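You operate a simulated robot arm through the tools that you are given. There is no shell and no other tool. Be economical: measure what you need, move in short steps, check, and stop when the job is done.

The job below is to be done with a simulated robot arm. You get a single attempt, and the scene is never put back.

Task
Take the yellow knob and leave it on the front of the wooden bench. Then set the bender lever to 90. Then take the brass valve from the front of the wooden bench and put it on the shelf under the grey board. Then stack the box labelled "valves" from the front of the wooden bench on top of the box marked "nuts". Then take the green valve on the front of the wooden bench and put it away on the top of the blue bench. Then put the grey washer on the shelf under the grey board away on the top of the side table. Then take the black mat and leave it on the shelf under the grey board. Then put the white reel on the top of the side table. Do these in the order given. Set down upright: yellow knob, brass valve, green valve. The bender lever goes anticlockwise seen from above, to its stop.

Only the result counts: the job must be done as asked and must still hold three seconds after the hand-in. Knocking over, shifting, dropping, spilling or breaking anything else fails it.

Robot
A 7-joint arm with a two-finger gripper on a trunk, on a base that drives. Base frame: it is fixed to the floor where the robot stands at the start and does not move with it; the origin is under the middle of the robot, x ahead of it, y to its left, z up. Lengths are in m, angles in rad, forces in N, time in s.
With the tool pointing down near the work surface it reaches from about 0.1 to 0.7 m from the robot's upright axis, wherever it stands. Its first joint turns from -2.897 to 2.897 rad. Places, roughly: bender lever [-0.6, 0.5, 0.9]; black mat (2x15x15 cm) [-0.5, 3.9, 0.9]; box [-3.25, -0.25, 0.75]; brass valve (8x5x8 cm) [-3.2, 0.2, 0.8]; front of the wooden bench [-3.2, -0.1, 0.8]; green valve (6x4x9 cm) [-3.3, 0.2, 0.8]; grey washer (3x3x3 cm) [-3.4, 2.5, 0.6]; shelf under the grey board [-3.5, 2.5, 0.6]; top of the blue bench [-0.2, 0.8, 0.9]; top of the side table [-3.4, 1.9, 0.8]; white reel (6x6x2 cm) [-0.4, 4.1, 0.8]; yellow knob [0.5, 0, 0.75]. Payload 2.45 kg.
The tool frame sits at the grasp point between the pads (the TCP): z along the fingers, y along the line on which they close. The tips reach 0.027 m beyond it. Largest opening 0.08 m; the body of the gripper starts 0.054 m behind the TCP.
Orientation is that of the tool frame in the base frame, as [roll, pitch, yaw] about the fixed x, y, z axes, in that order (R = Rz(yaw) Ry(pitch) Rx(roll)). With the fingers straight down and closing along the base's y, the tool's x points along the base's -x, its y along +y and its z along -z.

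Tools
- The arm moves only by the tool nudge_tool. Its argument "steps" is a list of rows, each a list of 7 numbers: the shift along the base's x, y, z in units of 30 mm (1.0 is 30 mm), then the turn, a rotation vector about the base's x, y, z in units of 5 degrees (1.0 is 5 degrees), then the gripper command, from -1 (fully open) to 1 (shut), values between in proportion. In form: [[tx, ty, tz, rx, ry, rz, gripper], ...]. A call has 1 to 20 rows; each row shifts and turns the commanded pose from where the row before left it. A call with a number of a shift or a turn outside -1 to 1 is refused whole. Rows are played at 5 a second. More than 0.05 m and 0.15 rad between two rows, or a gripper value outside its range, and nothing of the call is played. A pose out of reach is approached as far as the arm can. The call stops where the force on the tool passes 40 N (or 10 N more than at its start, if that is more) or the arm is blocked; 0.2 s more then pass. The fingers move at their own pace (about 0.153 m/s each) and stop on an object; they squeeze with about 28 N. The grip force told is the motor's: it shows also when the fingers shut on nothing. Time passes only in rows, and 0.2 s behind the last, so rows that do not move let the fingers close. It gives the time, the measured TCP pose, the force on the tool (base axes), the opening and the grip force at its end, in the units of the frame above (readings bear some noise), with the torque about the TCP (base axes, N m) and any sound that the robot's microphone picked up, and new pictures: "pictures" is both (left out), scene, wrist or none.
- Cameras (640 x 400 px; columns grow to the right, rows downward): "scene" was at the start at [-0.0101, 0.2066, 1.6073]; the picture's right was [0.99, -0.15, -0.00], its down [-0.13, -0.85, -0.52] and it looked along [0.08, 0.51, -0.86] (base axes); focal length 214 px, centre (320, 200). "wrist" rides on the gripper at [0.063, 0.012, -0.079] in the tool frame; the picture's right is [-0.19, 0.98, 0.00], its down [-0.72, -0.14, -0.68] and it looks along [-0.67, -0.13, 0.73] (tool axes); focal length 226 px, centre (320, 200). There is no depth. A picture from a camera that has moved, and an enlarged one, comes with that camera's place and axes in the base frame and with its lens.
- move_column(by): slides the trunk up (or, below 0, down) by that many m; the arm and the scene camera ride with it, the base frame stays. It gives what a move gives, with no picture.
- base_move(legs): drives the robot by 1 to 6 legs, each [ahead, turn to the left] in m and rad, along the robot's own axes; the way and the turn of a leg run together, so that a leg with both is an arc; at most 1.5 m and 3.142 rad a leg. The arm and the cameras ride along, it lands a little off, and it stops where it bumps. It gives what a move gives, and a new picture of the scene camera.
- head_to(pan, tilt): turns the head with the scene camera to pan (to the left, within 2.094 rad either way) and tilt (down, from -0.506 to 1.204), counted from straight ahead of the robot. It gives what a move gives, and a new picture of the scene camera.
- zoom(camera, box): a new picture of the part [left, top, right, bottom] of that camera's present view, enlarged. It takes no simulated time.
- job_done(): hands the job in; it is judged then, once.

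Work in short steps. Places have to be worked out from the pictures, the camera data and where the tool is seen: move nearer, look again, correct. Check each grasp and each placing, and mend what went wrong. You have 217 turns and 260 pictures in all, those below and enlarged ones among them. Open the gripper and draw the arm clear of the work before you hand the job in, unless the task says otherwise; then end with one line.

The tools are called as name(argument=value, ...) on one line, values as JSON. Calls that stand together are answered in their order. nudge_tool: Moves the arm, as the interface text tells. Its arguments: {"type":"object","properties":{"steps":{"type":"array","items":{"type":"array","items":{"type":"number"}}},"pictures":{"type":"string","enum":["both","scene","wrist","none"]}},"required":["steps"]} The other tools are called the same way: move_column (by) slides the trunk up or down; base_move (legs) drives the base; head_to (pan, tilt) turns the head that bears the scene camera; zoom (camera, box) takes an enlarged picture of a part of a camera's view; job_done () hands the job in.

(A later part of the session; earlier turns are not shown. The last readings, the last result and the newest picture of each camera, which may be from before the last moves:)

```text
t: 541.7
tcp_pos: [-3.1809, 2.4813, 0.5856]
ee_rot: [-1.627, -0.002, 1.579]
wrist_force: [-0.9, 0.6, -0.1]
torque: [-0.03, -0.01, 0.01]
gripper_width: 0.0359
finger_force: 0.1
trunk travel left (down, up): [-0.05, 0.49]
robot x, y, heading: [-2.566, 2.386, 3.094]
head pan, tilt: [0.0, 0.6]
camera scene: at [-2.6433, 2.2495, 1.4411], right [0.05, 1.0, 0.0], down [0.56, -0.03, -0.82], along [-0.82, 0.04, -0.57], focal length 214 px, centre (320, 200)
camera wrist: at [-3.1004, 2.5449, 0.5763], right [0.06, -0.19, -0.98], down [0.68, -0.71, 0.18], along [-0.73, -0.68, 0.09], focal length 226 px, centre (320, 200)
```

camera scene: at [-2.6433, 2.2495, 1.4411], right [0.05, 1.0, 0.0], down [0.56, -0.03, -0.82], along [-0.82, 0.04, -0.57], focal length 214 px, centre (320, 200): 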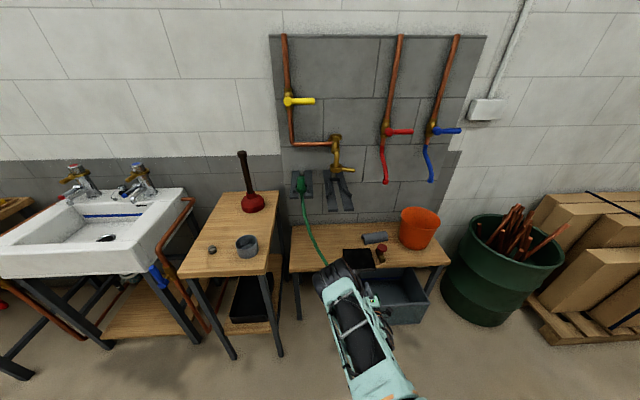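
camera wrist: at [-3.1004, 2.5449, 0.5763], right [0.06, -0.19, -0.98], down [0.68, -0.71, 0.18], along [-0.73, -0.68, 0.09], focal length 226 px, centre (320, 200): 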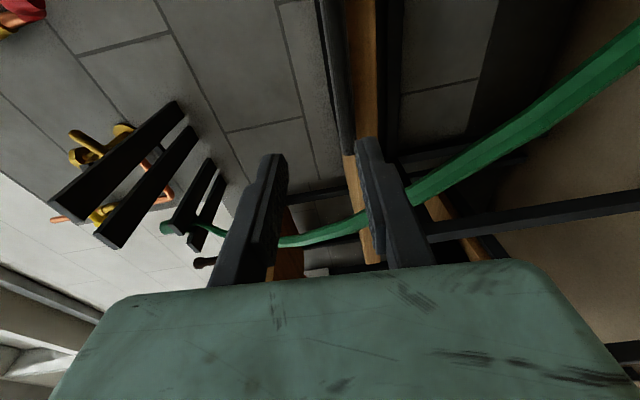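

Verify the shelf.

zoom(camera="scene", box=[280, 200, 440, 300])

nudge_tool(steps=[[0.8, 0, 0.8, 0, 0, 0, 0.1], [0.8, 0, 0.9, 0, 0, 0, 0.1], [0.5, 0, 0.9, 0, -1, 0, -1], [0.3, 0, 0.9, 0, -1, 0, -1], [0, 0, 0.9, 0, -1, 0, -1], [0, 0, 0.9, 0, -1, 0, -1], [0, 0, 0.9, 0, -1, 0, -1], [0, 0, 0.9, 0, -1, 0, -1], [0, 0, 0.9, 0, -1, 0, -1], [0, 0, 0, 0, -1, 0, -1], [0, 0, 0, 0, -1, 0, -1], [0, 0, 0, 0, -1, 0, -1], [0, 0, 0, 0, -1, 0, -1], [0, 0, 0, 0, -1, 0, -1], [0, 0, 0, 0, -1, 0, -1], [0, 0, 0, 0, -1, 0, -1], [0, 0, 0, 0, -1, 0, -1], [0, 0, 0, 0, -1, 0, -1], [0, 0, 0, 0, -1, 0, -1]], pictures="none")

move_column(by=0.2)

```text
4.00 times, centred on (360, 250) of scene
camera zoom: at [-2.6433, 2.2495, 1.4411], right [0.05, 1.0, 0.0], down [0.56, -0.03, -0.82], along [-0.82, 0.04, -0.57], focal length 858 px, centre (160, 0)
```

zoom: 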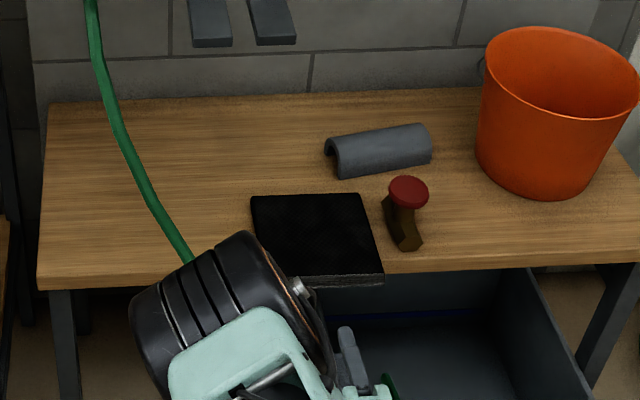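

```text
t: 545.7
tcp_pos: [-3.1079, 2.482, 0.8224]
ee_rot: [-3.112, 0.008, 1.572]
wrist_force: [0.3, -0.2, -0.2]
torque: [-0.02, 0.0, -0.03]
gripper_width: 0.0804
finger_force: 0.1
trunk travel left (down, up): [-0.05, 0.49]
robot x, y, heading: [-2.5684, 2.3884, 3.088]
head pan, tilt: [0.0, 0.6]
```

```text
t: 547.9
tcp_pos: [-3.1088, 2.4819, 1.0245]
ee_rot: [-3.11, 0.009, 1.574]
wrist_force: [-1.0, 0.8, 0.7]
torque: [0.01, -0.01, 0.01]
gripper_width: 0.0798
finger_force: 0.1
trunk travel left (down, up): [-0.25, 0.29]
robot x, y, heading: [-2.566, 2.3883, 3.089]
head pan, tilt: [0.0, 0.6]
```

Mat is flat on the shelf, valve and others untouched. Last item: the white reel. Drive back to the trestle table.

base_move(legs=[[-0.3, 0], [0, -2.09], [0.9, 0], [0.8, 0], [0, -0.68]])

head_to(pan=0.1, tilt=0.65)

```text
t: 565.2
tcp_pos: [-0.8359, 3.9342, 1.0246]
ee_rot: [-3.11, 0.009, -1.202]
wrist_force: [-0.2, -0.8, 0.3]
torque: [0.0, 0.0, 0.02]
gripper_width: 0.0802
finger_force: 0.1
trunk travel left (down, up): [-0.25, 0.29]
robot x, y, heading: [-1.3764, 3.8296, 0.313]
head pan, tilt: [0.0, 0.6]
camera scene: at [-1.3554, 3.9836, 1.6411], right [0.31, -0.95, 0.0], down [-0.54, -0.17, -0.82], along [0.78, 0.26, -0.57], focal length 214 px, centre (320, 200)
```

scene: 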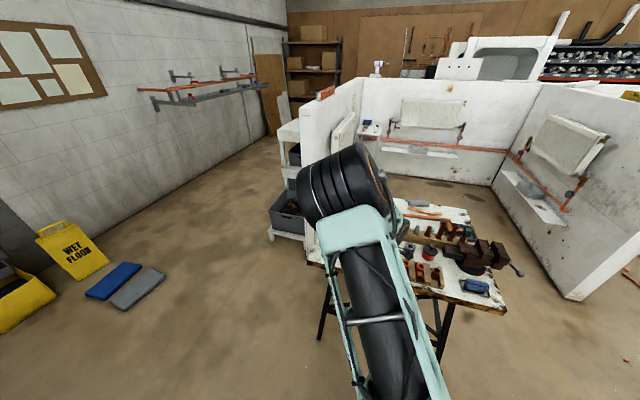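

```text
t: 565.9
tcp_pos: [-0.8366, 3.9352, 1.0248]
ee_rot: [-3.111, 0.009, -1.202]
wrist_force: [0.2, 0.0, 0.2]
torque: [0.03, 0.03, -0.01]
gripper_width: 0.0803
finger_force: 0.1
trunk travel left (down, up): [-0.25, 0.29]
robot x, y, heading: [-1.3781, 3.8316, 0.312]
head pan, tilt: [0.099, 0.649]
camera scene: at [-1.36, 3.9912, 1.6369], right [0.4, -0.92, 0.0], down [-0.55, -0.24, -0.8], along [0.73, 0.32, -0.6], focal length 214 px, centre (320, 200)
```

scene: 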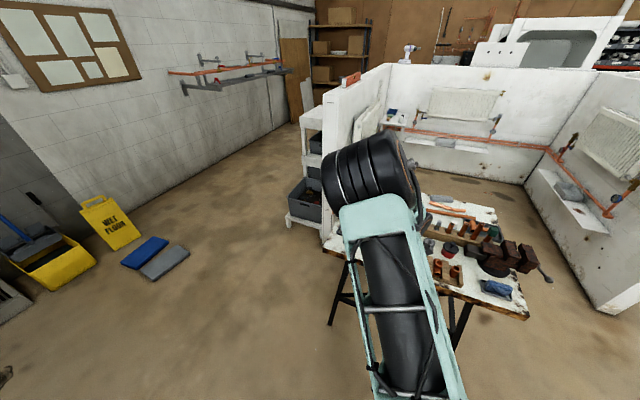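

Raise the trunk for clearance, then move in and look from the wrist.

move_column(by=0.25)

base_move(legs=[[0.32, 0]])

nudge_tool(steps=[[0.3, 0.9, 0, 0, 0, 0, -1], [0.3, 0.9, 0, 0, 0, 0, -1], [0.3, 0.9, 0, 0, 0, 0, -1]], pictures="wrist")

```text
t: 568.4
tcp_pos: [-0.8374, 3.935, 1.2738]
ee_rot: [-3.111, 0.009, -1.202]
wrist_force: [0.0, -0.1, 0.3]
torque: [-0.02, 0.0, -0.01]
gripper_width: 0.08
finger_force: 0.1
trunk travel left (down, up): [-0.5, 0.04]
robot x, y, heading: [-1.3773, 3.8318, 0.314]
head pan, tilt: [0.099, 0.649]
```

```text
t: 570.6
tcp_pos: [-0.5305, 4.0365, 1.2747]
ee_rot: [-3.112, 0.009, -1.198]
wrist_force: [-0.4, 0.2, 0.5]
torque: [0.03, 0.02, -0.02]
gripper_width: 0.08
finger_force: 0.0
trunk travel left (down, up): [-0.5, 0.04]
robot x, y, heading: [-1.0701, 3.9306, 0.313]
head pan, tilt: [0.099, 0.649]
camera scene: at [-1.0542, 4.0913, 1.8868], right [0.4, -0.91, 0.0], down [-0.55, -0.24, -0.8], along [0.73, 0.32, -0.61], focal length 214 px, centre (320, 200)
```

scene: 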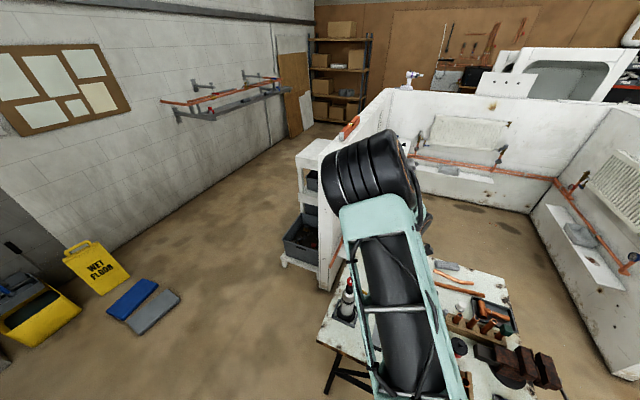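

```text
t: 571.4
tcp_pos: [-0.5043, 4.1204, 1.2765]
ee_rot: [-3.108, 0.008, -1.2]
wrist_force: [-0.4, -0.3, 0.3]
torque: [-0.05, 0.02, 0.0]
gripper_width: 0.0797
finger_force: 0.1
trunk travel left (down, up): [-0.5, 0.04]
robot x, y, heading: [-1.0711, 3.9286, 0.317]
head pan, tilt: [0.099, 0.649]
camera wrist: at [-0.4943, 4.055, 1.3536], right [-0.98, -0.17, -0.03], down [-0.15, 0.71, 0.69], along [-0.1, 0.68, -0.72], focal length 226 px, centre (320, 200)
```

wrist: 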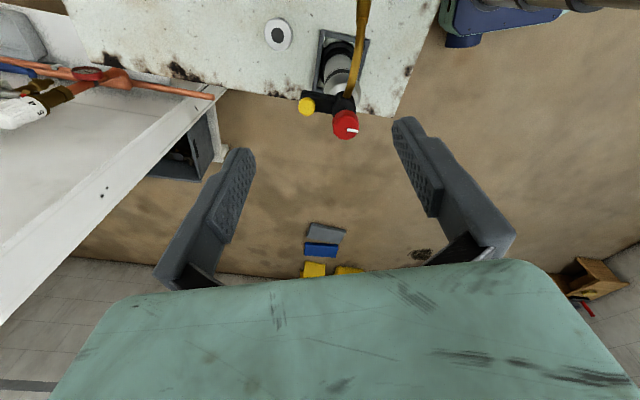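

Reel at (-0.41, 4.135); a bottle with nozzle (tip ≈(-0.545, 4.055, 0.98)) stands between it and me. I reposition the base further -y so the forearm passes clear of the nozzle.

base_move(legs=[[-0.25, 0], [0, -0.73], [0.28, 0], [0, 1.1]])

head_to(pan=0.3, tilt=0.8)

```text
t: 579.5
tcp_pos: [-0.5987, 4.1183, 1.2761]
ee_rot: [-3.111, 0.009, -0.842]
wrist_force: [-0.6, 0.0, 0.3]
torque: [0.0, 0.0, -0.01]
gripper_width: 0.0799
finger_force: 0.0
trunk travel left (down, up): [-0.5, 0.04]
robot x, y, heading: [-1.0598, 3.7434, 0.675]
head pan, tilt: [0.099, 0.649]
camera scene: at [-1.1051, 3.9001, 1.8868], right [0.7, -0.72, 0.0], down [-0.43, -0.42, -0.8], along [0.57, 0.56, -0.6], focal length 214 px, centre (320, 200)
```

scene: 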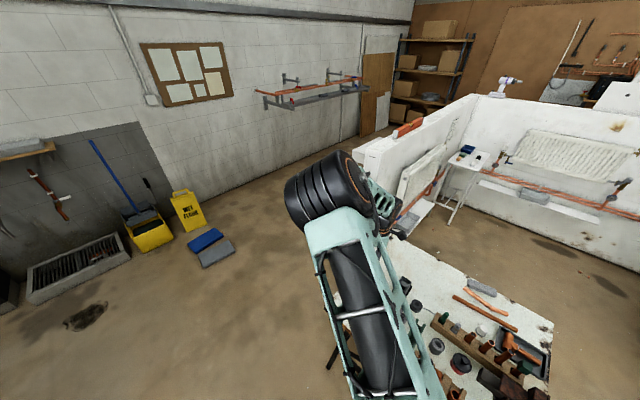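

```text
t: 580.2
tcp_pos: [-0.5973, 4.1178, 1.2765]
ee_rot: [-3.108, 0.008, -0.844]
wrist_force: [-0.4, -0.6, 0.6]
torque: [0.0, 0.0, 0.03]
gripper_width: 0.0799
finger_force: 0.1
trunk travel left (down, up): [-0.5, 0.04]
robot x, y, heading: [-1.0651, 3.7415, 0.68]
head pan, tilt: [0.3, 0.799]
camera scene: at [-1.1216, 3.906, 1.8743], right [0.83, -0.56, 0.0], down [-0.4, -0.59, -0.7], along [0.39, 0.58, -0.72], focal length 214 px, centre (320, 200)
```

scene: 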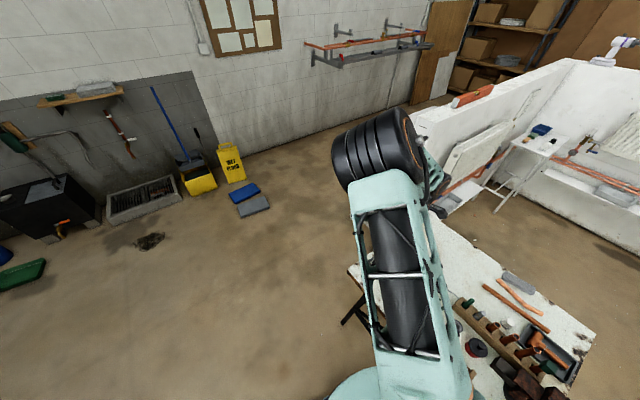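

Elbow is high and clear. Move the tool over the reel at height, then look.

nudge_tool(steps=[[0.9, 0.08, 0, 0, 0, 0, -1], [0.9, 0.08, 0, 0, 0, 0, -1], [0.9, 0.08, 0, 0, 0, 0, -1], [0.9, 0.08, 0, 0, 0, 0, -1], [0.9, 0.08, 0, 0, 0, 0, -1], [0.9, 0.08, 0, 0, 0, 0, -1], [0.8, 0.08, 0, 0, 0, 0, -1], [0, 0, -0.9, 0, 0, 0, -1], [0, 0, -0.9, 0, 0, 0, -1], [0, 0, -0.9, 0, 0, 0, -1], [0, 0, -0.9, 0, 0, 0, -1]])

```text
t: 582.6
tcp_pos: [-0.4101, 4.1342, 1.1667]
ee_rot: [-3.112, 0.009, -0.846]
wrist_force: [-0.1, 0.8, 0.4]
torque: [0.02, 0.03, 0.01]
gripper_width: 0.08
finger_force: 0.0
trunk travel left (down, up): [-0.5, 0.04]
robot x, y, heading: [-1.0653, 3.7374, 0.675]
head pan, tilt: [0.3, 0.799]
camera scene: at [-1.1206, 3.9061, 1.8742], right [0.83, -0.56, 0.0], down [-0.4, -0.59, -0.7], along [0.39, 0.58, -0.72], focal length 214 px, centre (320, 200)
camera wrist: at [-0.3774, 4.0759, 1.2456], right [-0.86, -0.51, -0.03], down [-0.38, 0.61, 0.69], along [-0.33, 0.61, -0.72], focal length 226 px, centre (320, 200)
```

scene: 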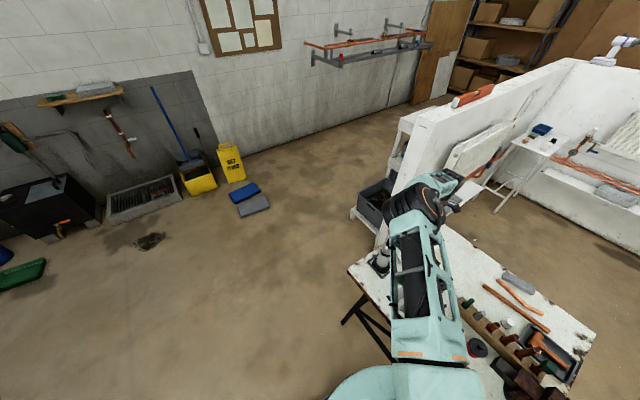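
wrist: 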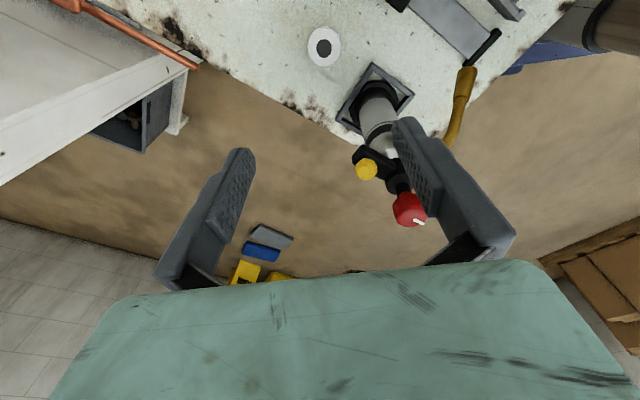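

The elbow hangs above the bottle in this posture and would sink onto it. I retract and try to swing the elbow to the right side (as happened before when tilting the tool outward with yaw toward the robot).

nudge_tool(steps=[[0, 0, 0.9, 0, 0, 0, -1], [0, 0, 0.9, 0, 0, 0, -1], [0, 0, 0.9, 0, 0, 0, -1], [-0.8, -0.5, 0.7, 0, 0, -1, -1], [-0.8, -0.5, 0, 0, 0, -1, -1], [-0.8, -0.5, 0, 0, 0, -1, -1], [-0.8, -0.5, 0, 0, 0, -1, -1], [-0.8, -0.5, 0, 0, 0, -1, -1], [-0.8, -0.5, 0, 0, 0, -1, -1], [-0.8, -0.5, 0, 0, 0, -1, -1], [-0.8, -0.5, 0, 0, 0, -1, -1], [0, 0, 0, 0, 0, -1, -1], [0, 0, 0, 0, 0, -1, -1], [0, 0, 0, 0, 0, -1, -1], [0, 0, 0, 0, 0, -1, -1], [0, 0, 0, 0, 0, -1, -1], [0, 0, 0, 0, 0, -1, -1], [0, 0, 0, 0, 0, -1, -1], [0, 0, 0, 0, 0, -1, -1], [0, 0, 0, 0, 0, -1, -1]], pictures="scene")

```text
t: 586.8
tcp_pos: [-0.6037, 4.0154, 1.27]
ee_rot: [-3.108, 0.01, -2.328]
wrist_force: [-0.4, 0.0, -0.4]
torque: [-0.03, -0.03, 0.0]
gripper_width: 0.0799
finger_force: 0.0
trunk travel left (down, up): [-0.5, 0.04]
robot x, y, heading: [-1.0627, 3.7409, 0.678]
head pan, tilt: [0.3, 0.799]
camera scene: at [-1.1217, 3.9062, 1.8742], right [0.83, -0.56, 0.0], down [-0.4, -0.59, -0.7], along [0.39, 0.58, -0.72], focal length 214 px, centre (320, 200)
```

scene: 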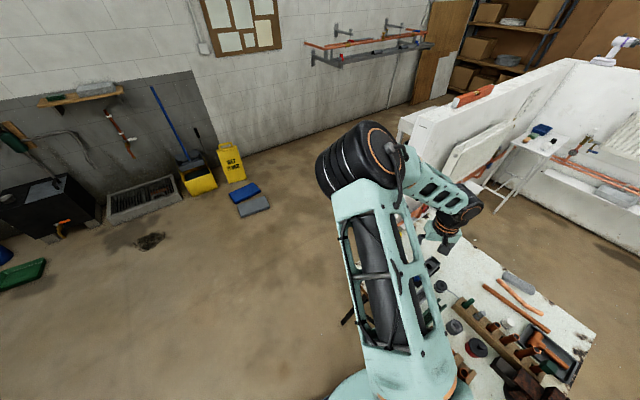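

nudge_tool(steps=[[0, 0, 0, 0.51, -0.86, 0, -1], [0, 0, 0, 0.51, -0.86, 0, -1], [0, 0, 0, 0.51, -0.86, 0, -1], [0, 0, 0, 0.51, -0.86, 0, -1], [0, 0, 0, 0.51, -0.86, 0, -1], [0, 0, 0, 0.51, -0.86, 0, -1], [0, 0, 0, 0.51, -0.86, 0, -1], [0, 0, 0, 0.51, -0.86, 0, -1]], pictures="scene")

```text
t: 588.6
tcp_pos: [-0.6037, 4.0153, 1.2697]
ee_rot: [-2.879, 0.675, -2.246]
wrist_force: [0.6, 0.0, 0.3]
torque: [0.01, -0.03, -0.02]
gripper_width: 0.0799
finger_force: 0.0
trunk travel left (down, up): [-0.5, 0.04]
robot x, y, heading: [-1.0638, 3.7433, 0.674]
head pan, tilt: [0.3, 0.799]
camera scene: at [-1.1217, 3.9064, 1.8742], right [0.83, -0.56, 0.0], down [-0.4, -0.59, -0.7], along [0.39, 0.58, -0.72], focal length 214 px, centre (320, 200)
```

scene: 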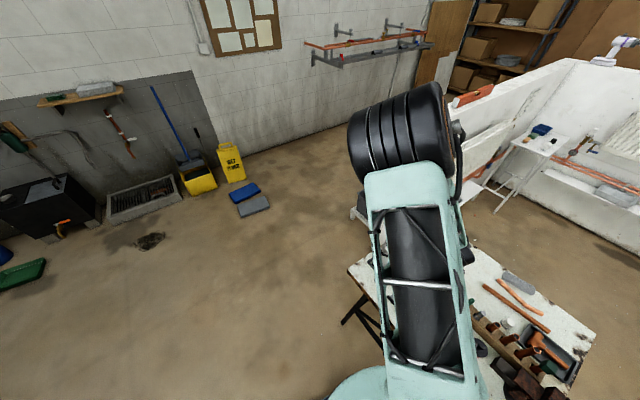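

Elbow moves toward the middle. Tilt further and bring the hand slightly left/closer to push the elbow to the right.

nudge_tool(steps=[[-0.5, -0.2, 0, 0.51, -0.86, 0, -1], [-0.5, -0.2, 0, 0.51, -0.86, 0, -1], [-0.5, 0.4, -0.3, 0.51, -0.86, 0, -1], [-0.5, 0.4, -0.3, 0.51, -0.86, 0, -1], [-0.3, 0.5, -0.3, 0, 0, 0, -1], [-0.3, 0.5, -0.3, 0, 0, 0, -1]], pictures="scene")

```text
t: 590.0
tcp_pos: [-0.6801, 4.0566, 1.2364]
ee_rot: [-2.658, 0.991, -2.078]
wrist_force: [-0.5, -0.3, 0.0]
torque: [0.0, 0.02, 0.01]
gripper_width: 0.0799
finger_force: 0.0
trunk travel left (down, up): [-0.5, 0.04]
robot x, y, heading: [-1.0624, 3.7434, 0.672]
head pan, tilt: [0.3, 0.799]
camera scene: at [-1.1219, 3.9066, 1.8742], right [0.83, -0.56, 0.0], down [-0.4, -0.59, -0.7], along [0.39, 0.58, -0.72], focal length 214 px, centre (320, 200)
```

scene: 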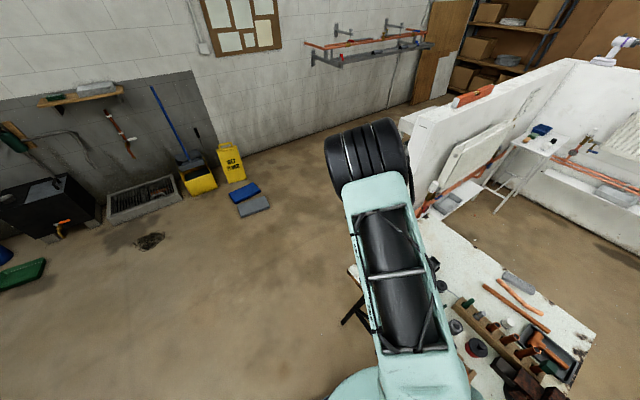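

I'll do this posture change over free floor: turn the base away from the table.

base_move(legs=[[-0.15, 0], [0, -1.5]])

head_to(pan=0.0, tilt=0.9)

```text
t: 595.0
tcp_pos: [-0.812, 3.316, 1.2353]
ee_rot: [-2.658, 0.992, 2.785]
wrist_force: [0.8, 0.1, -0.5]
torque: [0.03, 0.0, -0.03]
gripper_width: 0.0801
finger_force: 0.1
trunk travel left (down, up): [-0.5, 0.04]
robot x, y, heading: [-1.1809, 3.6487, -0.752]
head pan, tilt: [0.3, 0.799]
camera scene: at [-1.0277, 3.7293, 1.8743], right [-0.43, -0.9, 0.0], down [-0.65, 0.31, -0.7], along [0.63, -0.3, -0.72], focal length 214 px, centre (320, 200)
```

scene: 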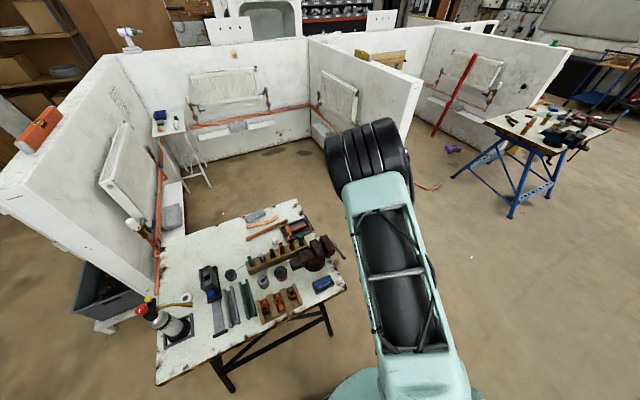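

```text
t: 595.8
tcp_pos: [-0.8128, 3.3173, 1.236]
ee_rot: [-2.66, 0.991, 2.785]
wrist_force: [0.2, 0.4, 0.3]
torque: [0.0, -0.01, 0.03]
gripper_width: 0.0799
finger_force: 0.1
trunk travel left (down, up): [-0.5, 0.04]
robot x, y, heading: [-1.1802, 3.6518, -0.749]
head pan, tilt: [0.0, 0.901]
camera scene: at [-1.045, 3.713, 1.8664], right [-0.68, -0.73, 0.0], down [-0.58, 0.53, -0.62], along [0.46, -0.42, -0.78], focal length 214 px, centre (320, 200)
```

scene: 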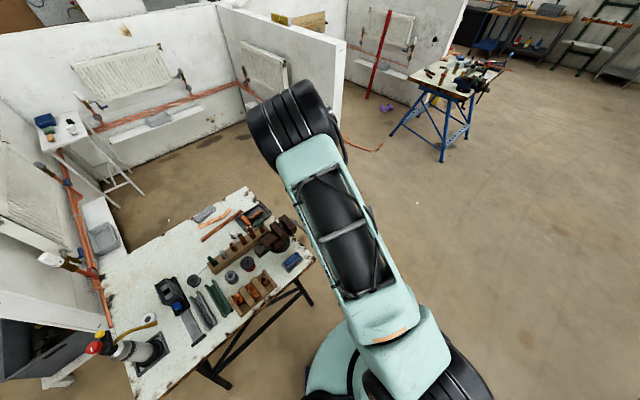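

nudge_tool(steps=[[-0.65, -0.7, -0.8, 0.487, 0.523, 0, -1], [-0.65, -0.7, -0.8, 0.487, 0.523, 0, -1], [-0.65, -0.7, -0.8, 0.487, 0.523, 0, -1], [-0.65, -0.7, -0.8, 0.487, 0.523, 0, -1], [-0.65, -0.7, -0.8, 0.487, 0.523, 0, -1], [-0.65, -0.7, -0.8, 0.487, 0.523, 0, -1], [-0.65, -0.7, -0.8, 0.487, 0.523, 0, -1], [0.7, -0.65, -0.83, 0, 0, 0, -1], [0.7, -0.65, -0.83, 0, 0, 0, -1], [0.7, -0.65, -0.83, 0, 0, 0, -1], [0.7, -0.65, -0.83, 0, 0, 0, -1], [0.7, -0.65, -0.83, 0, 0, 0, -1], [0.7, -0.65, -0.83, 0, 0, 0, -1], [0.7, -0.65, -0.83, 0, 0, 0, -1]], pictures="scene")

nudge_tool(steps=[[-0.2, 0.18, 0.9, 0, 0, 0, -1], [-0.3, 0.28, 0.9, 0, 0, 0, -1], [-0.5, 0.46, 0.9, 0, 0, 0, -1], [-0.6, 0.55, 0.9, 0, 0, 0, -1], [-0.6, 0.55, 0.9, 0, 0, 0, -1], [-0.6, 0.55, 0.9, 0, 0, 0, -1], [-0.6, 0.55, 0.9, 0, 0, 0, -1], [-0.4, 0.37, 0.9, 0, 0, 0, -1], [-0.4, 0.37, 0.9, 0, 0, 0, -1]], pictures="scene")

```text
t: 598.8
tcp_pos: [-0.8008, 3.0342, 0.8934]
ee_rot: [-2.852, 0.576, 2.642]
wrist_force: [0.0, -0.2, -0.8]
torque: [-0.01, -0.01, 0.0]
gripper_width: 0.08
finger_force: 0.0
trunk travel left (down, up): [-0.5, 0.04]
robot x, y, heading: [-1.1804, 3.6482, -0.749]
head pan, tilt: [0.0, 0.901]
camera scene: at [-1.0445, 3.7124, 1.8663], right [-0.68, -0.73, 0.0], down [-0.58, 0.53, -0.62], along [0.46, -0.42, -0.78], focal length 214 px, centre (320, 200)
```

scene: 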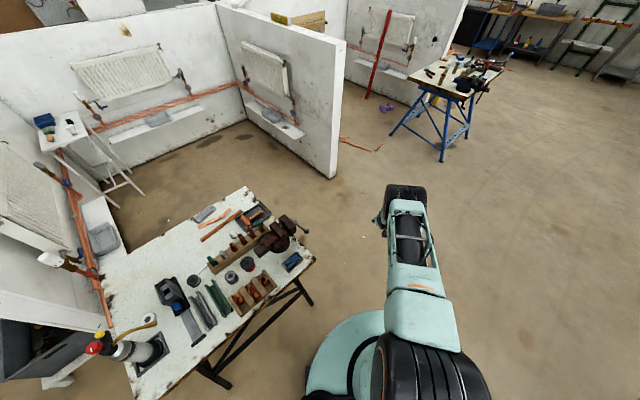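

```text
t: 600.8
tcp_pos: [-0.9286, 3.1508, 1.1372]
ee_rot: [-2.853, 0.577, 2.643]
wrist_force: [-0.6, 0.0, 0.8]
torque: [-0.04, -0.04, -0.03]
gripper_width: 0.0799
finger_force: 0.1
trunk travel left (down, up): [-0.5, 0.04]
robot x, y, heading: [-1.1822, 3.6495, -0.748]
head pan, tilt: [0.0, 0.901]
camera scene: at [-1.0463, 3.7137, 1.8664], right [-0.68, -0.73, 0.0], down [-0.57, 0.53, -0.62], along [0.46, -0.42, -0.78], focal length 214 px, centre (320, 200)
```

scene: 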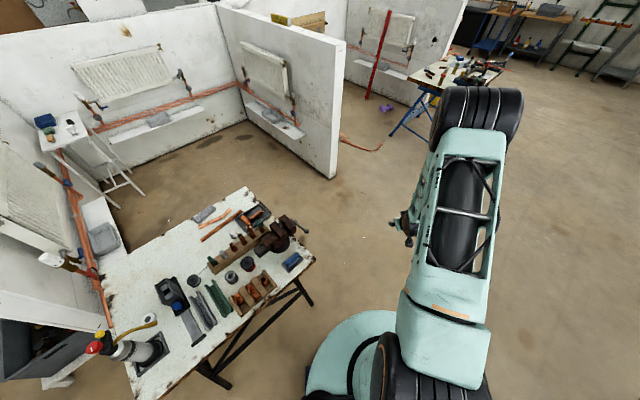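

The elbow is now on the right. Straighten the tool, raise, and drive to a stance with the reel slightly right of straight ahead.

nudge_tool(steps=[[0, 0, 0.4, 0.766, 0.496, 0, -1], [0, 0, 0.4, 0.766, 0.496, 0, -1], [0, 0, 0.4, 0.766, 0.496, 0, -1], [0, 0, 0.4, 0.766, 0.496, 0, -1], [0, 0, 0.4, 0.766, 0.496, 0, -1], [0, 0, 0.4, 0.766, 0.496, 0, -1], [0, 0, 0.4, 0.766, 0.496, 0, -1], [0, 0, 0.4, 0.766, 0.496, 0, -1]], pictures="none")

base_move(legs=[[0, 2.05], [0.43, 0], [0, -1.0]])

```text
t: 602.6
tcp_pos: [-0.9272, 3.148, 1.2314]
ee_rot: [3.141, -0.004, 2.558]
wrist_force: [0.1, -0.4, 0.3]
torque: [0.03, -0.01, -0.01]
gripper_width: 0.0802
finger_force: 0.0
trunk travel left (down, up): [-0.5, 0.04]
robot x, y, heading: [-1.1813, 3.6508, -0.746]
head pan, tilt: [0.0, 0.901]
```

```text
t: 612.8
tcp_pos: [-0.4983, 4.0309, 1.2307]
ee_rot: [-3.14, -0.001, -2.681]
wrist_force: [-0.1, 0.0, -1.0]
torque: [0.01, -0.01, 0.04]
gripper_width: 0.0801
finger_force: 0.0
trunk travel left (down, up): [-0.5, 0.04]
robot x, y, heading: [-1.0577, 4.063, 0.303]
head pan, tilt: [0.0, 0.901]
camera scene: at [-1.0452, 4.2122, 1.8664], right [0.29, -0.96, 0.0], down [-0.75, -0.23, -0.62], along [0.59, 0.18, -0.78], focal length 214 px, centre (320, 200)
```

scene: 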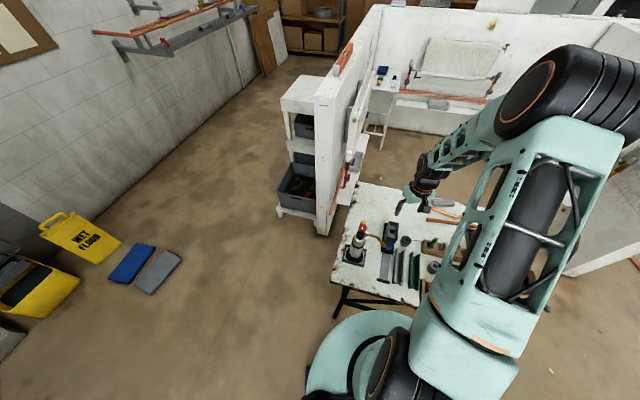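

Now the forearm comes from the right, clear of the bottle. Rotate the yaw to -0.85 and move over the reel.

nudge_tool(steps=[[0, 0, 0, 0, 0, 1, -1], [0, 0, 0, 0, 0, 1, -1], [0, 0, 0, 0, 0, 1, -1], [0, 0, 0, 0, 0, 1, -1], [0, 0, 0, 0, 0, 1, -1], [0, 0, 0, 0, 0, 1, -1], [0, 0, 0, 0, 0, 1, -1], [0, 0, 0, 0, 0, 1, -1], [0, 0, 0, 0, 0, 1, -1], [0, 0, 0, 0, 0, 1, -1], [0, 0, 0, 0, 0, 1, -1], [0, 0, 0, 0, 0, 1, -1], [0, 0, 0, 0, 0, 1, -1], [0, 0, 0, 0, 0, 1, -1], [0, 0, 0, 0, 0, 1, -1], [0, 0, 0, 0, 0, 1, -1], [0, 0, 0, 0, 0, 1, -1], [0, 0, 0, 0, 0, 1, -1], [0, 0, 0, 0, 0, 1, -1], [0, 0, 0, 0, 0, 1, -1]], pictures="none")

nudge_tool(steps=[[0.6, 0.7, 0, 0, 0, 1, -1], [0.6, 0.7, 0, 0, 0, 0, -1], [0.6, 0.7, 0, 0, 0, 0, -1], [0.6, 0.7, 0, 0, 0, 0, -1], [0.5, 0.6, 0, 0, 0, 0, -1], [0, 0, -0.9, 0, 0, 0, -1], [0, 0, -0.9, 0, 0, 0, -1], [0, 0, -0.9, 0, 0, 0, -1]])

```text
t: 617.0
tcp_pos: [-0.4972, 4.0293, 1.2293]
ee_rot: [-3.14, -0.003, -0.937]
wrist_force: [-0.7, -0.3, 0.3]
torque: [-0.01, 0.02, 0.0]
gripper_width: 0.0803
finger_force: 0.1
trunk travel left (down, up): [-0.5, 0.04]
robot x, y, heading: [-1.057, 4.0623, 0.301]
head pan, tilt: [0.0, 0.901]
```

```text
t: 618.8
tcp_pos: [-0.4104, 4.132, 1.1507]
ee_rot: [-3.141, 0.0, -0.847]
wrist_force: [0.0, 0.4, 1.0]
torque: [-0.03, 0.02, -0.01]
gripper_width: 0.0799
finger_force: 0.1
trunk travel left (down, up): [-0.5, 0.04]
robot x, y, heading: [-1.0565, 4.0588, 0.302]
head pan, tilt: [0.0, 0.901]
camera scene: at [-1.0442, 4.2125, 1.8663], right [0.29, -0.96, 0.0], down [-0.75, -0.23, -0.62], along [0.59, 0.18, -0.78], focal length 214 px, centre (320, 200)
camera wrist: at [-0.3757, 4.0755, 1.23], right [-0.86, -0.5, 0.0], down [-0.37, 0.63, 0.68], along [-0.34, 0.59, -0.73], focal length 226 px, centre (320, 200)
```

scene: 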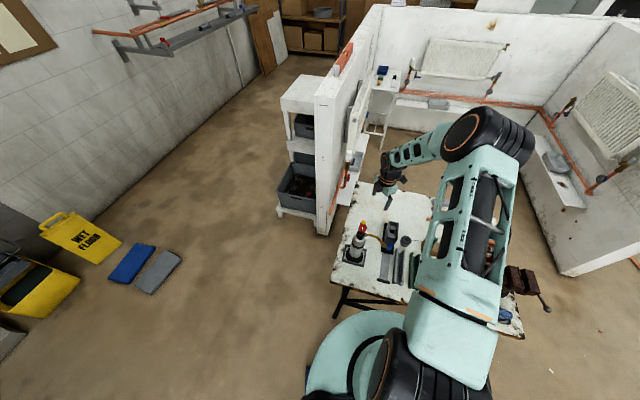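
wrist: 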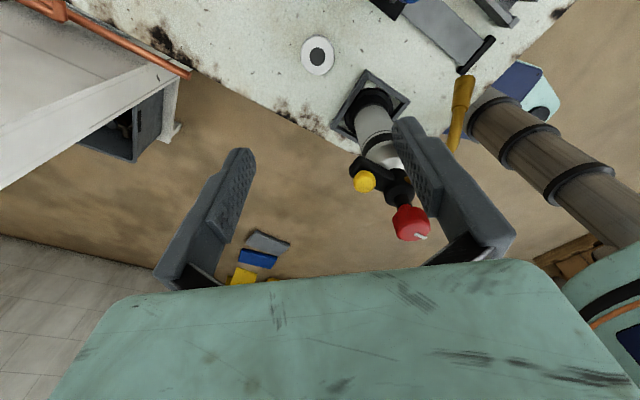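

Reel ≈(-0.409, 4.14). Descend partway.

nudge_tool(steps=[[0.05, 0.25, -0.9, 0, 0, 0, -1], [0, 0, -0.9, 0, 0, 0, -1], [0, 0, -0.9, 0, 0, 0, -1], [0, 0, -0.9, 0, 0, 0, -1], [0, 0, -0.9, 0, 0, 0, -1], [0, 0, -0.9, 0, 0, 0, -1], [0, 0, -0.9, 0, 0, 0, -1]])

```text
t: 620.4
tcp_pos: [-0.4067, 4.14, 0.9599]
ee_rot: [3.141, -0.002, -0.847]
wrist_force: [-0.1, 0.6, -0.1]
torque: [0.0, -0.01, -0.01]
gripper_width: 0.08
finger_force: 0.0
trunk travel left (down, up): [-0.5, 0.04]
robot x, y, heading: [-1.0568, 4.0653, 0.294]
head pan, tilt: [0.0, 0.901]
camera scene: at [-1.0444, 4.2126, 1.8663], right [0.29, -0.96, 0.0], down [-0.75, -0.23, -0.62], along [0.59, 0.18, -0.78], focal length 214 px, centre (320, 200)
camera wrist: at [-0.3737, 4.0833, 1.0388], right [-0.86, -0.5, 0.0], down [-0.37, 0.63, 0.68], along [-0.34, 0.59, -0.73], focal length 226 px, centre (320, 200)
```

scene: 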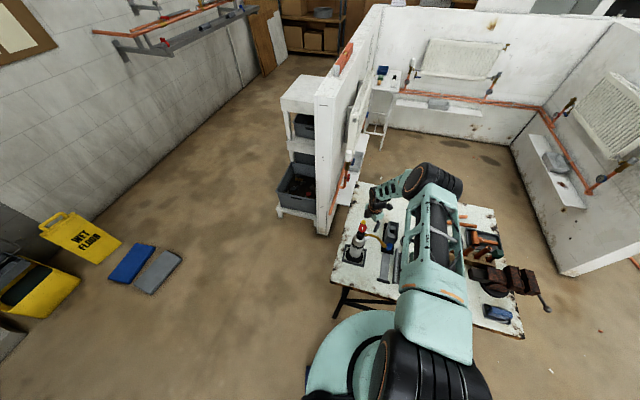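
wrist: 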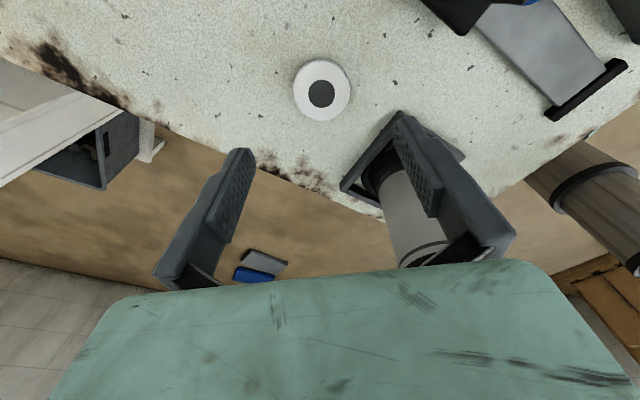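

Centred on the reel with clearance to the bottle tray. Descend in decreasing steps.

nudge_tool(steps=[[-0.03, 0.05, -0.8, 0, 0, 0, -1], [0, 0, -0.8, 0, 0, 0, -1], [0, 0, -0.8, 0, 0, 0, -1], [0, 0, -0.6, 0, 0, 0, -1], [0, 0, -0.4, 0, 0, 0, -1], [0, 0, -0.3, 0, 0, 0, -1], [0, 0, -0.2, 0, 0, 0, -1]])

```text
t: 622.0
tcp_pos: [-0.4095, 4.1429, 0.8429]
ee_rot: [-3.14, -0.002, -0.848]
wrist_force: [0.4, -0.3, 1.0]
torque: [0.03, -0.01, -0.01]
gripper_width: 0.08
finger_force: 0.0
trunk travel left (down, up): [-0.5, 0.04]
robot x, y, heading: [-1.0572, 4.0639, 0.298]
head pan, tilt: [0.0, 0.901]
camera scene: at [-1.0451, 4.2125, 1.8663], right [0.29, -0.96, 0.0], down [-0.75, -0.23, -0.62], along [0.59, 0.18, -0.78], focal length 214 px, centre (320, 200)
camera wrist: at [-0.3759, 4.0861, 0.9208], right [-0.86, -0.5, 0.0], down [-0.37, 0.63, 0.68], along [-0.34, 0.59, -0.73], focal length 226 px, centre (320, 200)
```

scene: 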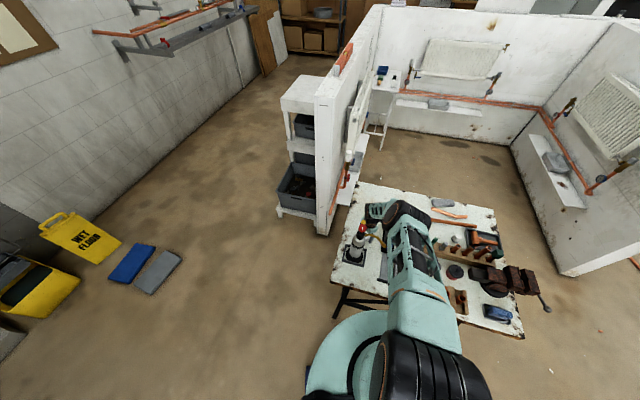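
wrist: 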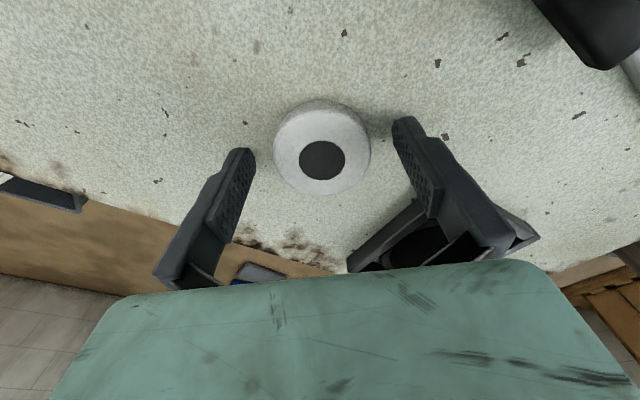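

nudge_tool(steps=[[0, 0, -0.12, 0, 0, 0, -1], [0, 0, -0.12, 0, 0, 0, -1], [0, 0, -0.12, 0, 0, 0, -1], [0, 0, 0, 0, 0, 0, 1], [0, 0, 0, 0, 0, 0, 1], [0, 0, 0, 0, 0, 0, 1]], pictures="wrist")

```text
t: 623.4
tcp_pos: [-0.4109, 4.1423, 0.8322]
ee_rot: [-3.138, -0.001, -0.849]
wrist_force: [0.0, -0.8, -0.1]
torque: [-0.02, -0.01, -0.02]
gripper_width: 0.0515
finger_force: 28.0
trunk travel left (down, up): [-0.5, 0.04]
robot x, y, heading: [-1.0588, 4.0605, 0.3]
head pan, tilt: [0.0, 0.901]
camera wrist: at [-0.3778, 4.0869, 0.9119], right [-0.86, -0.5, 0.0], down [-0.37, 0.63, 0.68], along [-0.34, 0.59, -0.73], focal length 226 px, centre (320, 200)
```

wrist: 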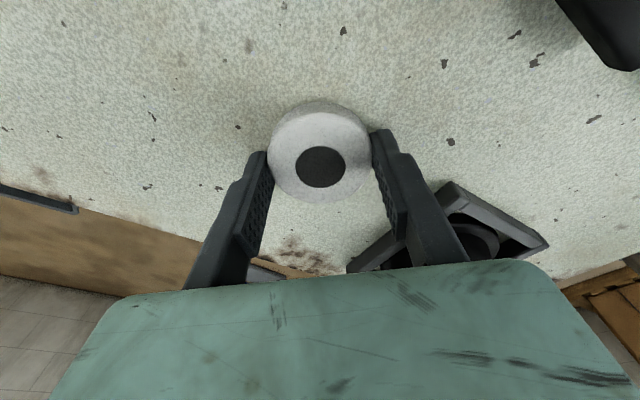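

Gripped. Lift straight up.

nudge_tool(steps=[[0, 0, 0.3, 0, 0, 0, 1], [0, 0, 0.5, 0, 0, 0, 1], [0, 0, 0.8, 0, 0, 0, 1], [0, 0, 0.9, 0, 0, 0, 1], [0, 0, 0.9, 0, 0, 0, 1], [0, 0, 0.9, 0, 0, 0, 1], [0, 0, 0.9, 0, 0, 0, 1], [0, 0, 0.9, 0, 0, 0, 1], [0, 0, 0.9, 0, 0, 0, 1], [0, 0, 0.9, 0, 0, 0, 1], [0, 0, 0.9, 0, 0, 0, 1], [0, 0, 0.9, 0, 0, 0, 1], [0, 0, 0.9, 0, 0, 0, 1]])

```text
t: 626.2
tcp_pos: [-0.4132, 4.1418, 1.152]
ee_rot: [-3.14, -0.002, -0.848]
wrist_force: [-0.1, 0.0, -0.4]
torque: [0.0, 0.01, 0.0]
gripper_width: 0.0514
finger_force: 27.9
trunk travel left (down, up): [-0.5, 0.04]
robot x, y, heading: [-1.0573, 4.0598, 0.298]
head pan, tilt: [0.0, 0.901]
camera scene: at [-1.0459, 4.2122, 1.8664], right [0.29, -0.96, 0.0], down [-0.75, -0.23, -0.62], along [0.59, 0.18, -0.78], focal length 214 px, centre (320, 200)
camera wrist: at [-0.3795, 4.0859, 1.2326], right [-0.86, -0.5, 0.0], down [-0.37, 0.63, 0.68], along [-0.34, 0.59, -0.73], focal length 226 px, centre (320, 200)
```

scene: 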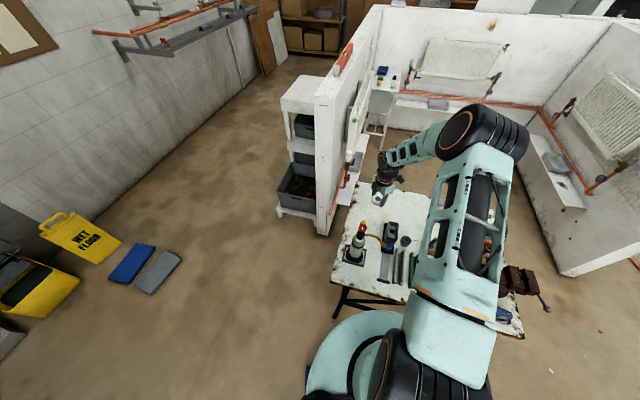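
wrist: 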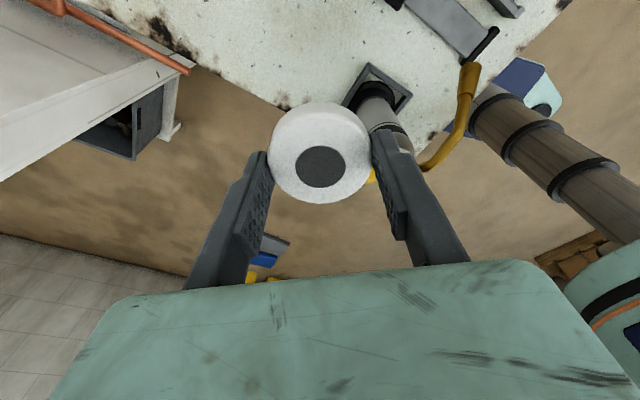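

Held. Raise, retract over the table, lower the trunk and drive to the side table.

nudge_tool(steps=[[0, 0, 0.9, 0, 0, 0, 1], [0, 0, 0.9, 0, 0, 0, 1], [0, -0.3, 0.9, 0, 0, 0, 1], [-0.7, -0.6, 0, 0, 0, 0, 1], [-0.7, -0.6, 0, 0, 0, 0, 1], [-0.7, -0.6, 0, 0, 0, 0, 1], [-0.7, -0.6, 0, 0, 0, 0, 1], [-0.7, -0.6, 0, 0, 0, 0, 1]], pictures="none")

base_move(legs=[[-0.4, 0], [0, -2.28], [1.2, 0], [1.05, 0], [0, -1.16]])

move_column(by=-0.15)

head_to(pan=0.1, tilt=0.8)

```text
t: 628.0
tcp_pos: [-0.517, 4.0453, 1.2315]
ee_rot: [-3.139, -0.003, -0.846]
wrist_force: [0.4, 0.0, -0.2]
torque: [-0.01, -0.01, 0.01]
gripper_width: 0.0515
finger_force: 28.4
trunk travel left (down, up): [-0.5, 0.04]
robot x, y, heading: [-1.0545, 4.0632, 0.301]
head pan, tilt: [0.0, 0.901]
```

```text
t: 649.8
tcp_pos: [-2.8889, 2.0322, 1.2328]
ee_rot: [-3.141, -0.003, 2.007]
wrist_force: [0.1, -0.2, 0.1]
torque: [-0.01, -0.02, 0.01]
gripper_width: 0.0517
finger_force: 27.8
trunk travel left (down, up): [-0.5, 0.04]
robot x, y, heading: [-2.3739, 1.8638, -3.13]
head pan, tilt: [0.0, 0.901]
camera scene: at [-2.4291, 1.722, 1.8664], right [-0.01, 1.0, 0.0], down [0.78, 0.01, -0.62], along [-0.62, 0.0, -0.78], focal length 214 px, centre (320, 200)
```

scene: 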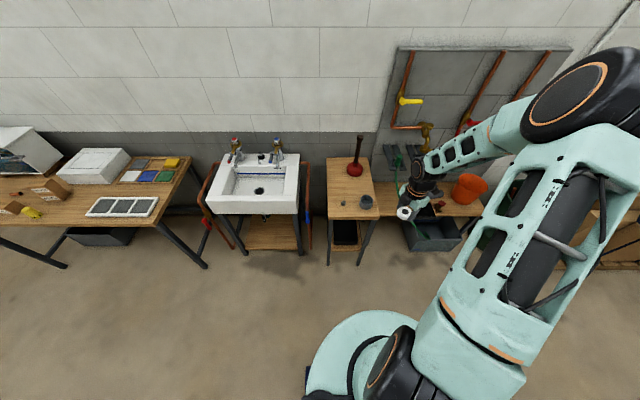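

```text
t: 651.5
tcp_pos: [-2.8886, 2.0338, 1.0819]
ee_rot: [-3.141, -0.002, 2.007]
wrist_force: [-0.1, -0.1, 0.6]
torque: [-0.04, 0.01, -0.01]
gripper_width: 0.0517
finger_force: 28.2
trunk travel left (down, up): [-0.35, 0.19]
robot x, y, heading: [-2.3761, 1.8637, -3.132]
head pan, tilt: [0.0, 0.901]
```

```text
t: 652.2
tcp_pos: [-2.8881, 2.0343, 1.0818]
ee_rot: [-3.14, -0.002, 2.006]
wrist_force: [-0.7, -0.2, 0.6]
torque: [0.0, -0.02, 0.03]
gripper_width: 0.0517
finger_force: 27.9
trunk travel left (down, up): [-0.35, 0.19]
robot x, y, heading: [-2.3774, 1.8632, -3.137]
head pan, tilt: [0.099, 0.799]
camera scene: at [-2.4338, 1.7138, 1.7242], right [-0.11, 0.99, 0.0], down [0.71, 0.08, -0.7], along [-0.69, -0.07, -0.72], focal length 214 px, centre (320, 200)
```

scene: 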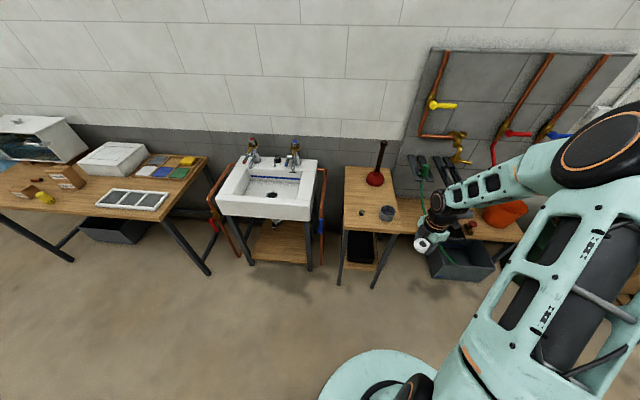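

zoom(camera="scene", box=[330, 140, 458, 240])

zoom(camera="scene", box=[0, 130, 128, 230])

```text
4.00 times, centred on (394, 190) of scene
camera zoom: at [-2.4338, 1.7138, 1.7242], right [-0.11, 0.99, 0.0], down [0.71, 0.08, -0.7], along [-0.69, -0.07, -0.72], focal length 858 px, centre (24, 240)
```

zoom: 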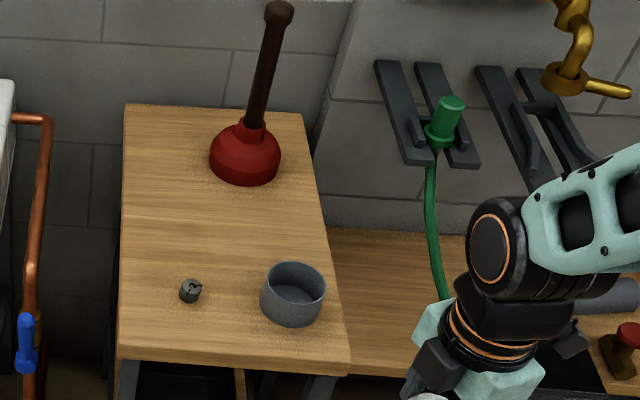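

```text
4.00 times, centred on (64, 180) of scene
camera zoom: at [-2.4338, 1.7138, 1.7242], right [-0.11, 0.99, 0.0], down [0.71, 0.08, -0.7], along [-0.69, -0.07, -0.72], focal length 858 px, centre (1344, 280)
```

zoom: 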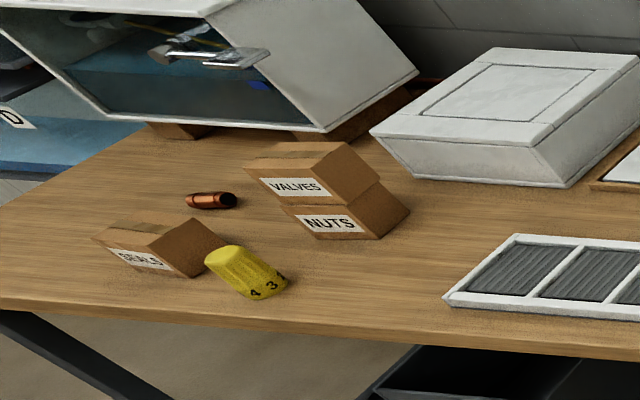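

All earlier items stand right. Drive closer and bring the reel above (-3.345, 1.90) on the side table.

base_move(legs=[[0.32, 0]])

nudge_tool(steps=[[-0.6, -0.6, 0, 0, 0, 0, 1], [-0.6, -0.6, 0, 0, 0, 0, 1], [-0.6, -0.6, 0, 0, 0, 0, 1], [-0.6, -0.6, 0, 0, 0, 0, 1], [-0.6, -0.6, -0.5, 0, 0, 0, 1], [-0.6, -0.6, -0.9, 0, 0, 0, 1], [-0.6, -0.6, -0.9, 0, 0, 0, 1]])

```text
t: 654.3
tcp_pos: [-3.2126, 2.0356, 1.0807]
ee_rot: [3.139, 0.0, 2.0]
wrist_force: [0.2, -0.8, -0.3]
torque: [0.01, 0.01, 0.01]
gripper_width: 0.0517
finger_force: 28.0
trunk travel left (down, up): [-0.35, 0.19]
robot x, y, heading: [-2.6964, 1.8578, -3.139]
head pan, tilt: [0.099, 0.799]
camera scene: at [-2.7599, 1.7126, 1.7242], right [-0.1, 0.99, 0.0], down [0.71, 0.07, -0.7], along [-0.69, -0.07, -0.72], focal length 214 px, centre (320, 200)
```

scene: 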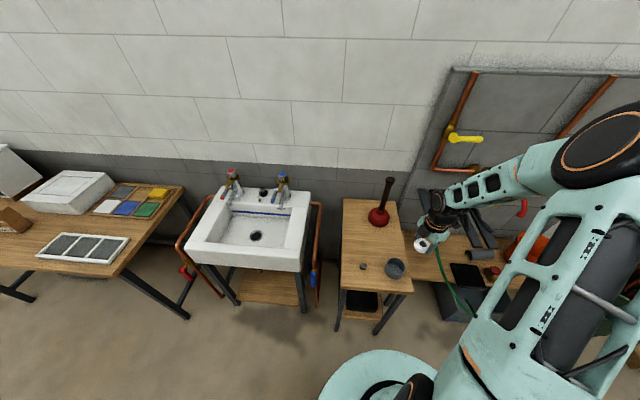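

```text
t: 655.9
tcp_pos: [-3.3371, 1.908, 1.0144]
ee_rot: [-3.14, -0.002, 1.999]
wrist_force: [0.0, -0.7, -0.2]
torque: [-0.01, -0.02, 0.02]
gripper_width: 0.0518
finger_force: 27.6
trunk travel left (down, up): [-0.35, 0.19]
robot x, y, heading: [-2.7004, 1.8627, -3.137]
head pan, tilt: [0.099, 0.799]
camera scene: at [-2.7597, 1.712, 1.7241], right [-0.1, 0.99, 0.0], down [0.71, 0.07, -0.7], along [-0.69, -0.07, -0.72], focal length 214 px, centre (320, 200)
camera wrist: at [-3.3508, 1.9706, 1.093], right [0.97, 0.23, 0.0], down [0.17, -0.71, 0.68], along [0.16, -0.66, -0.73], focal length 226 px, centre (320, 200)
```

scene: 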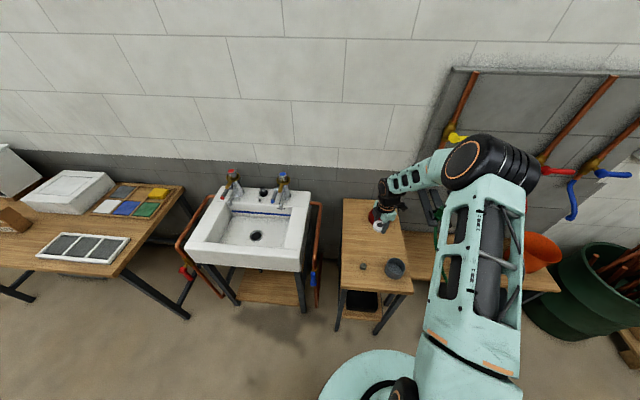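
wrist: 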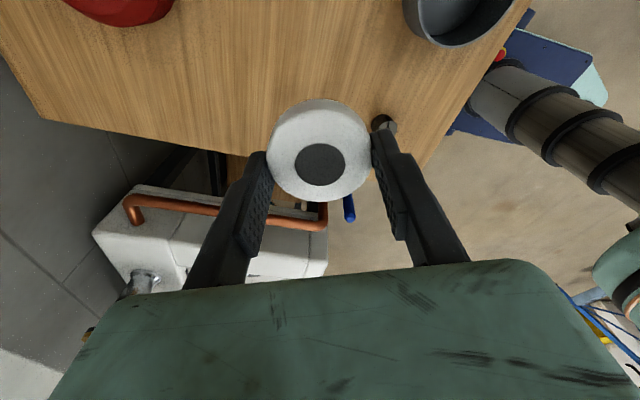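

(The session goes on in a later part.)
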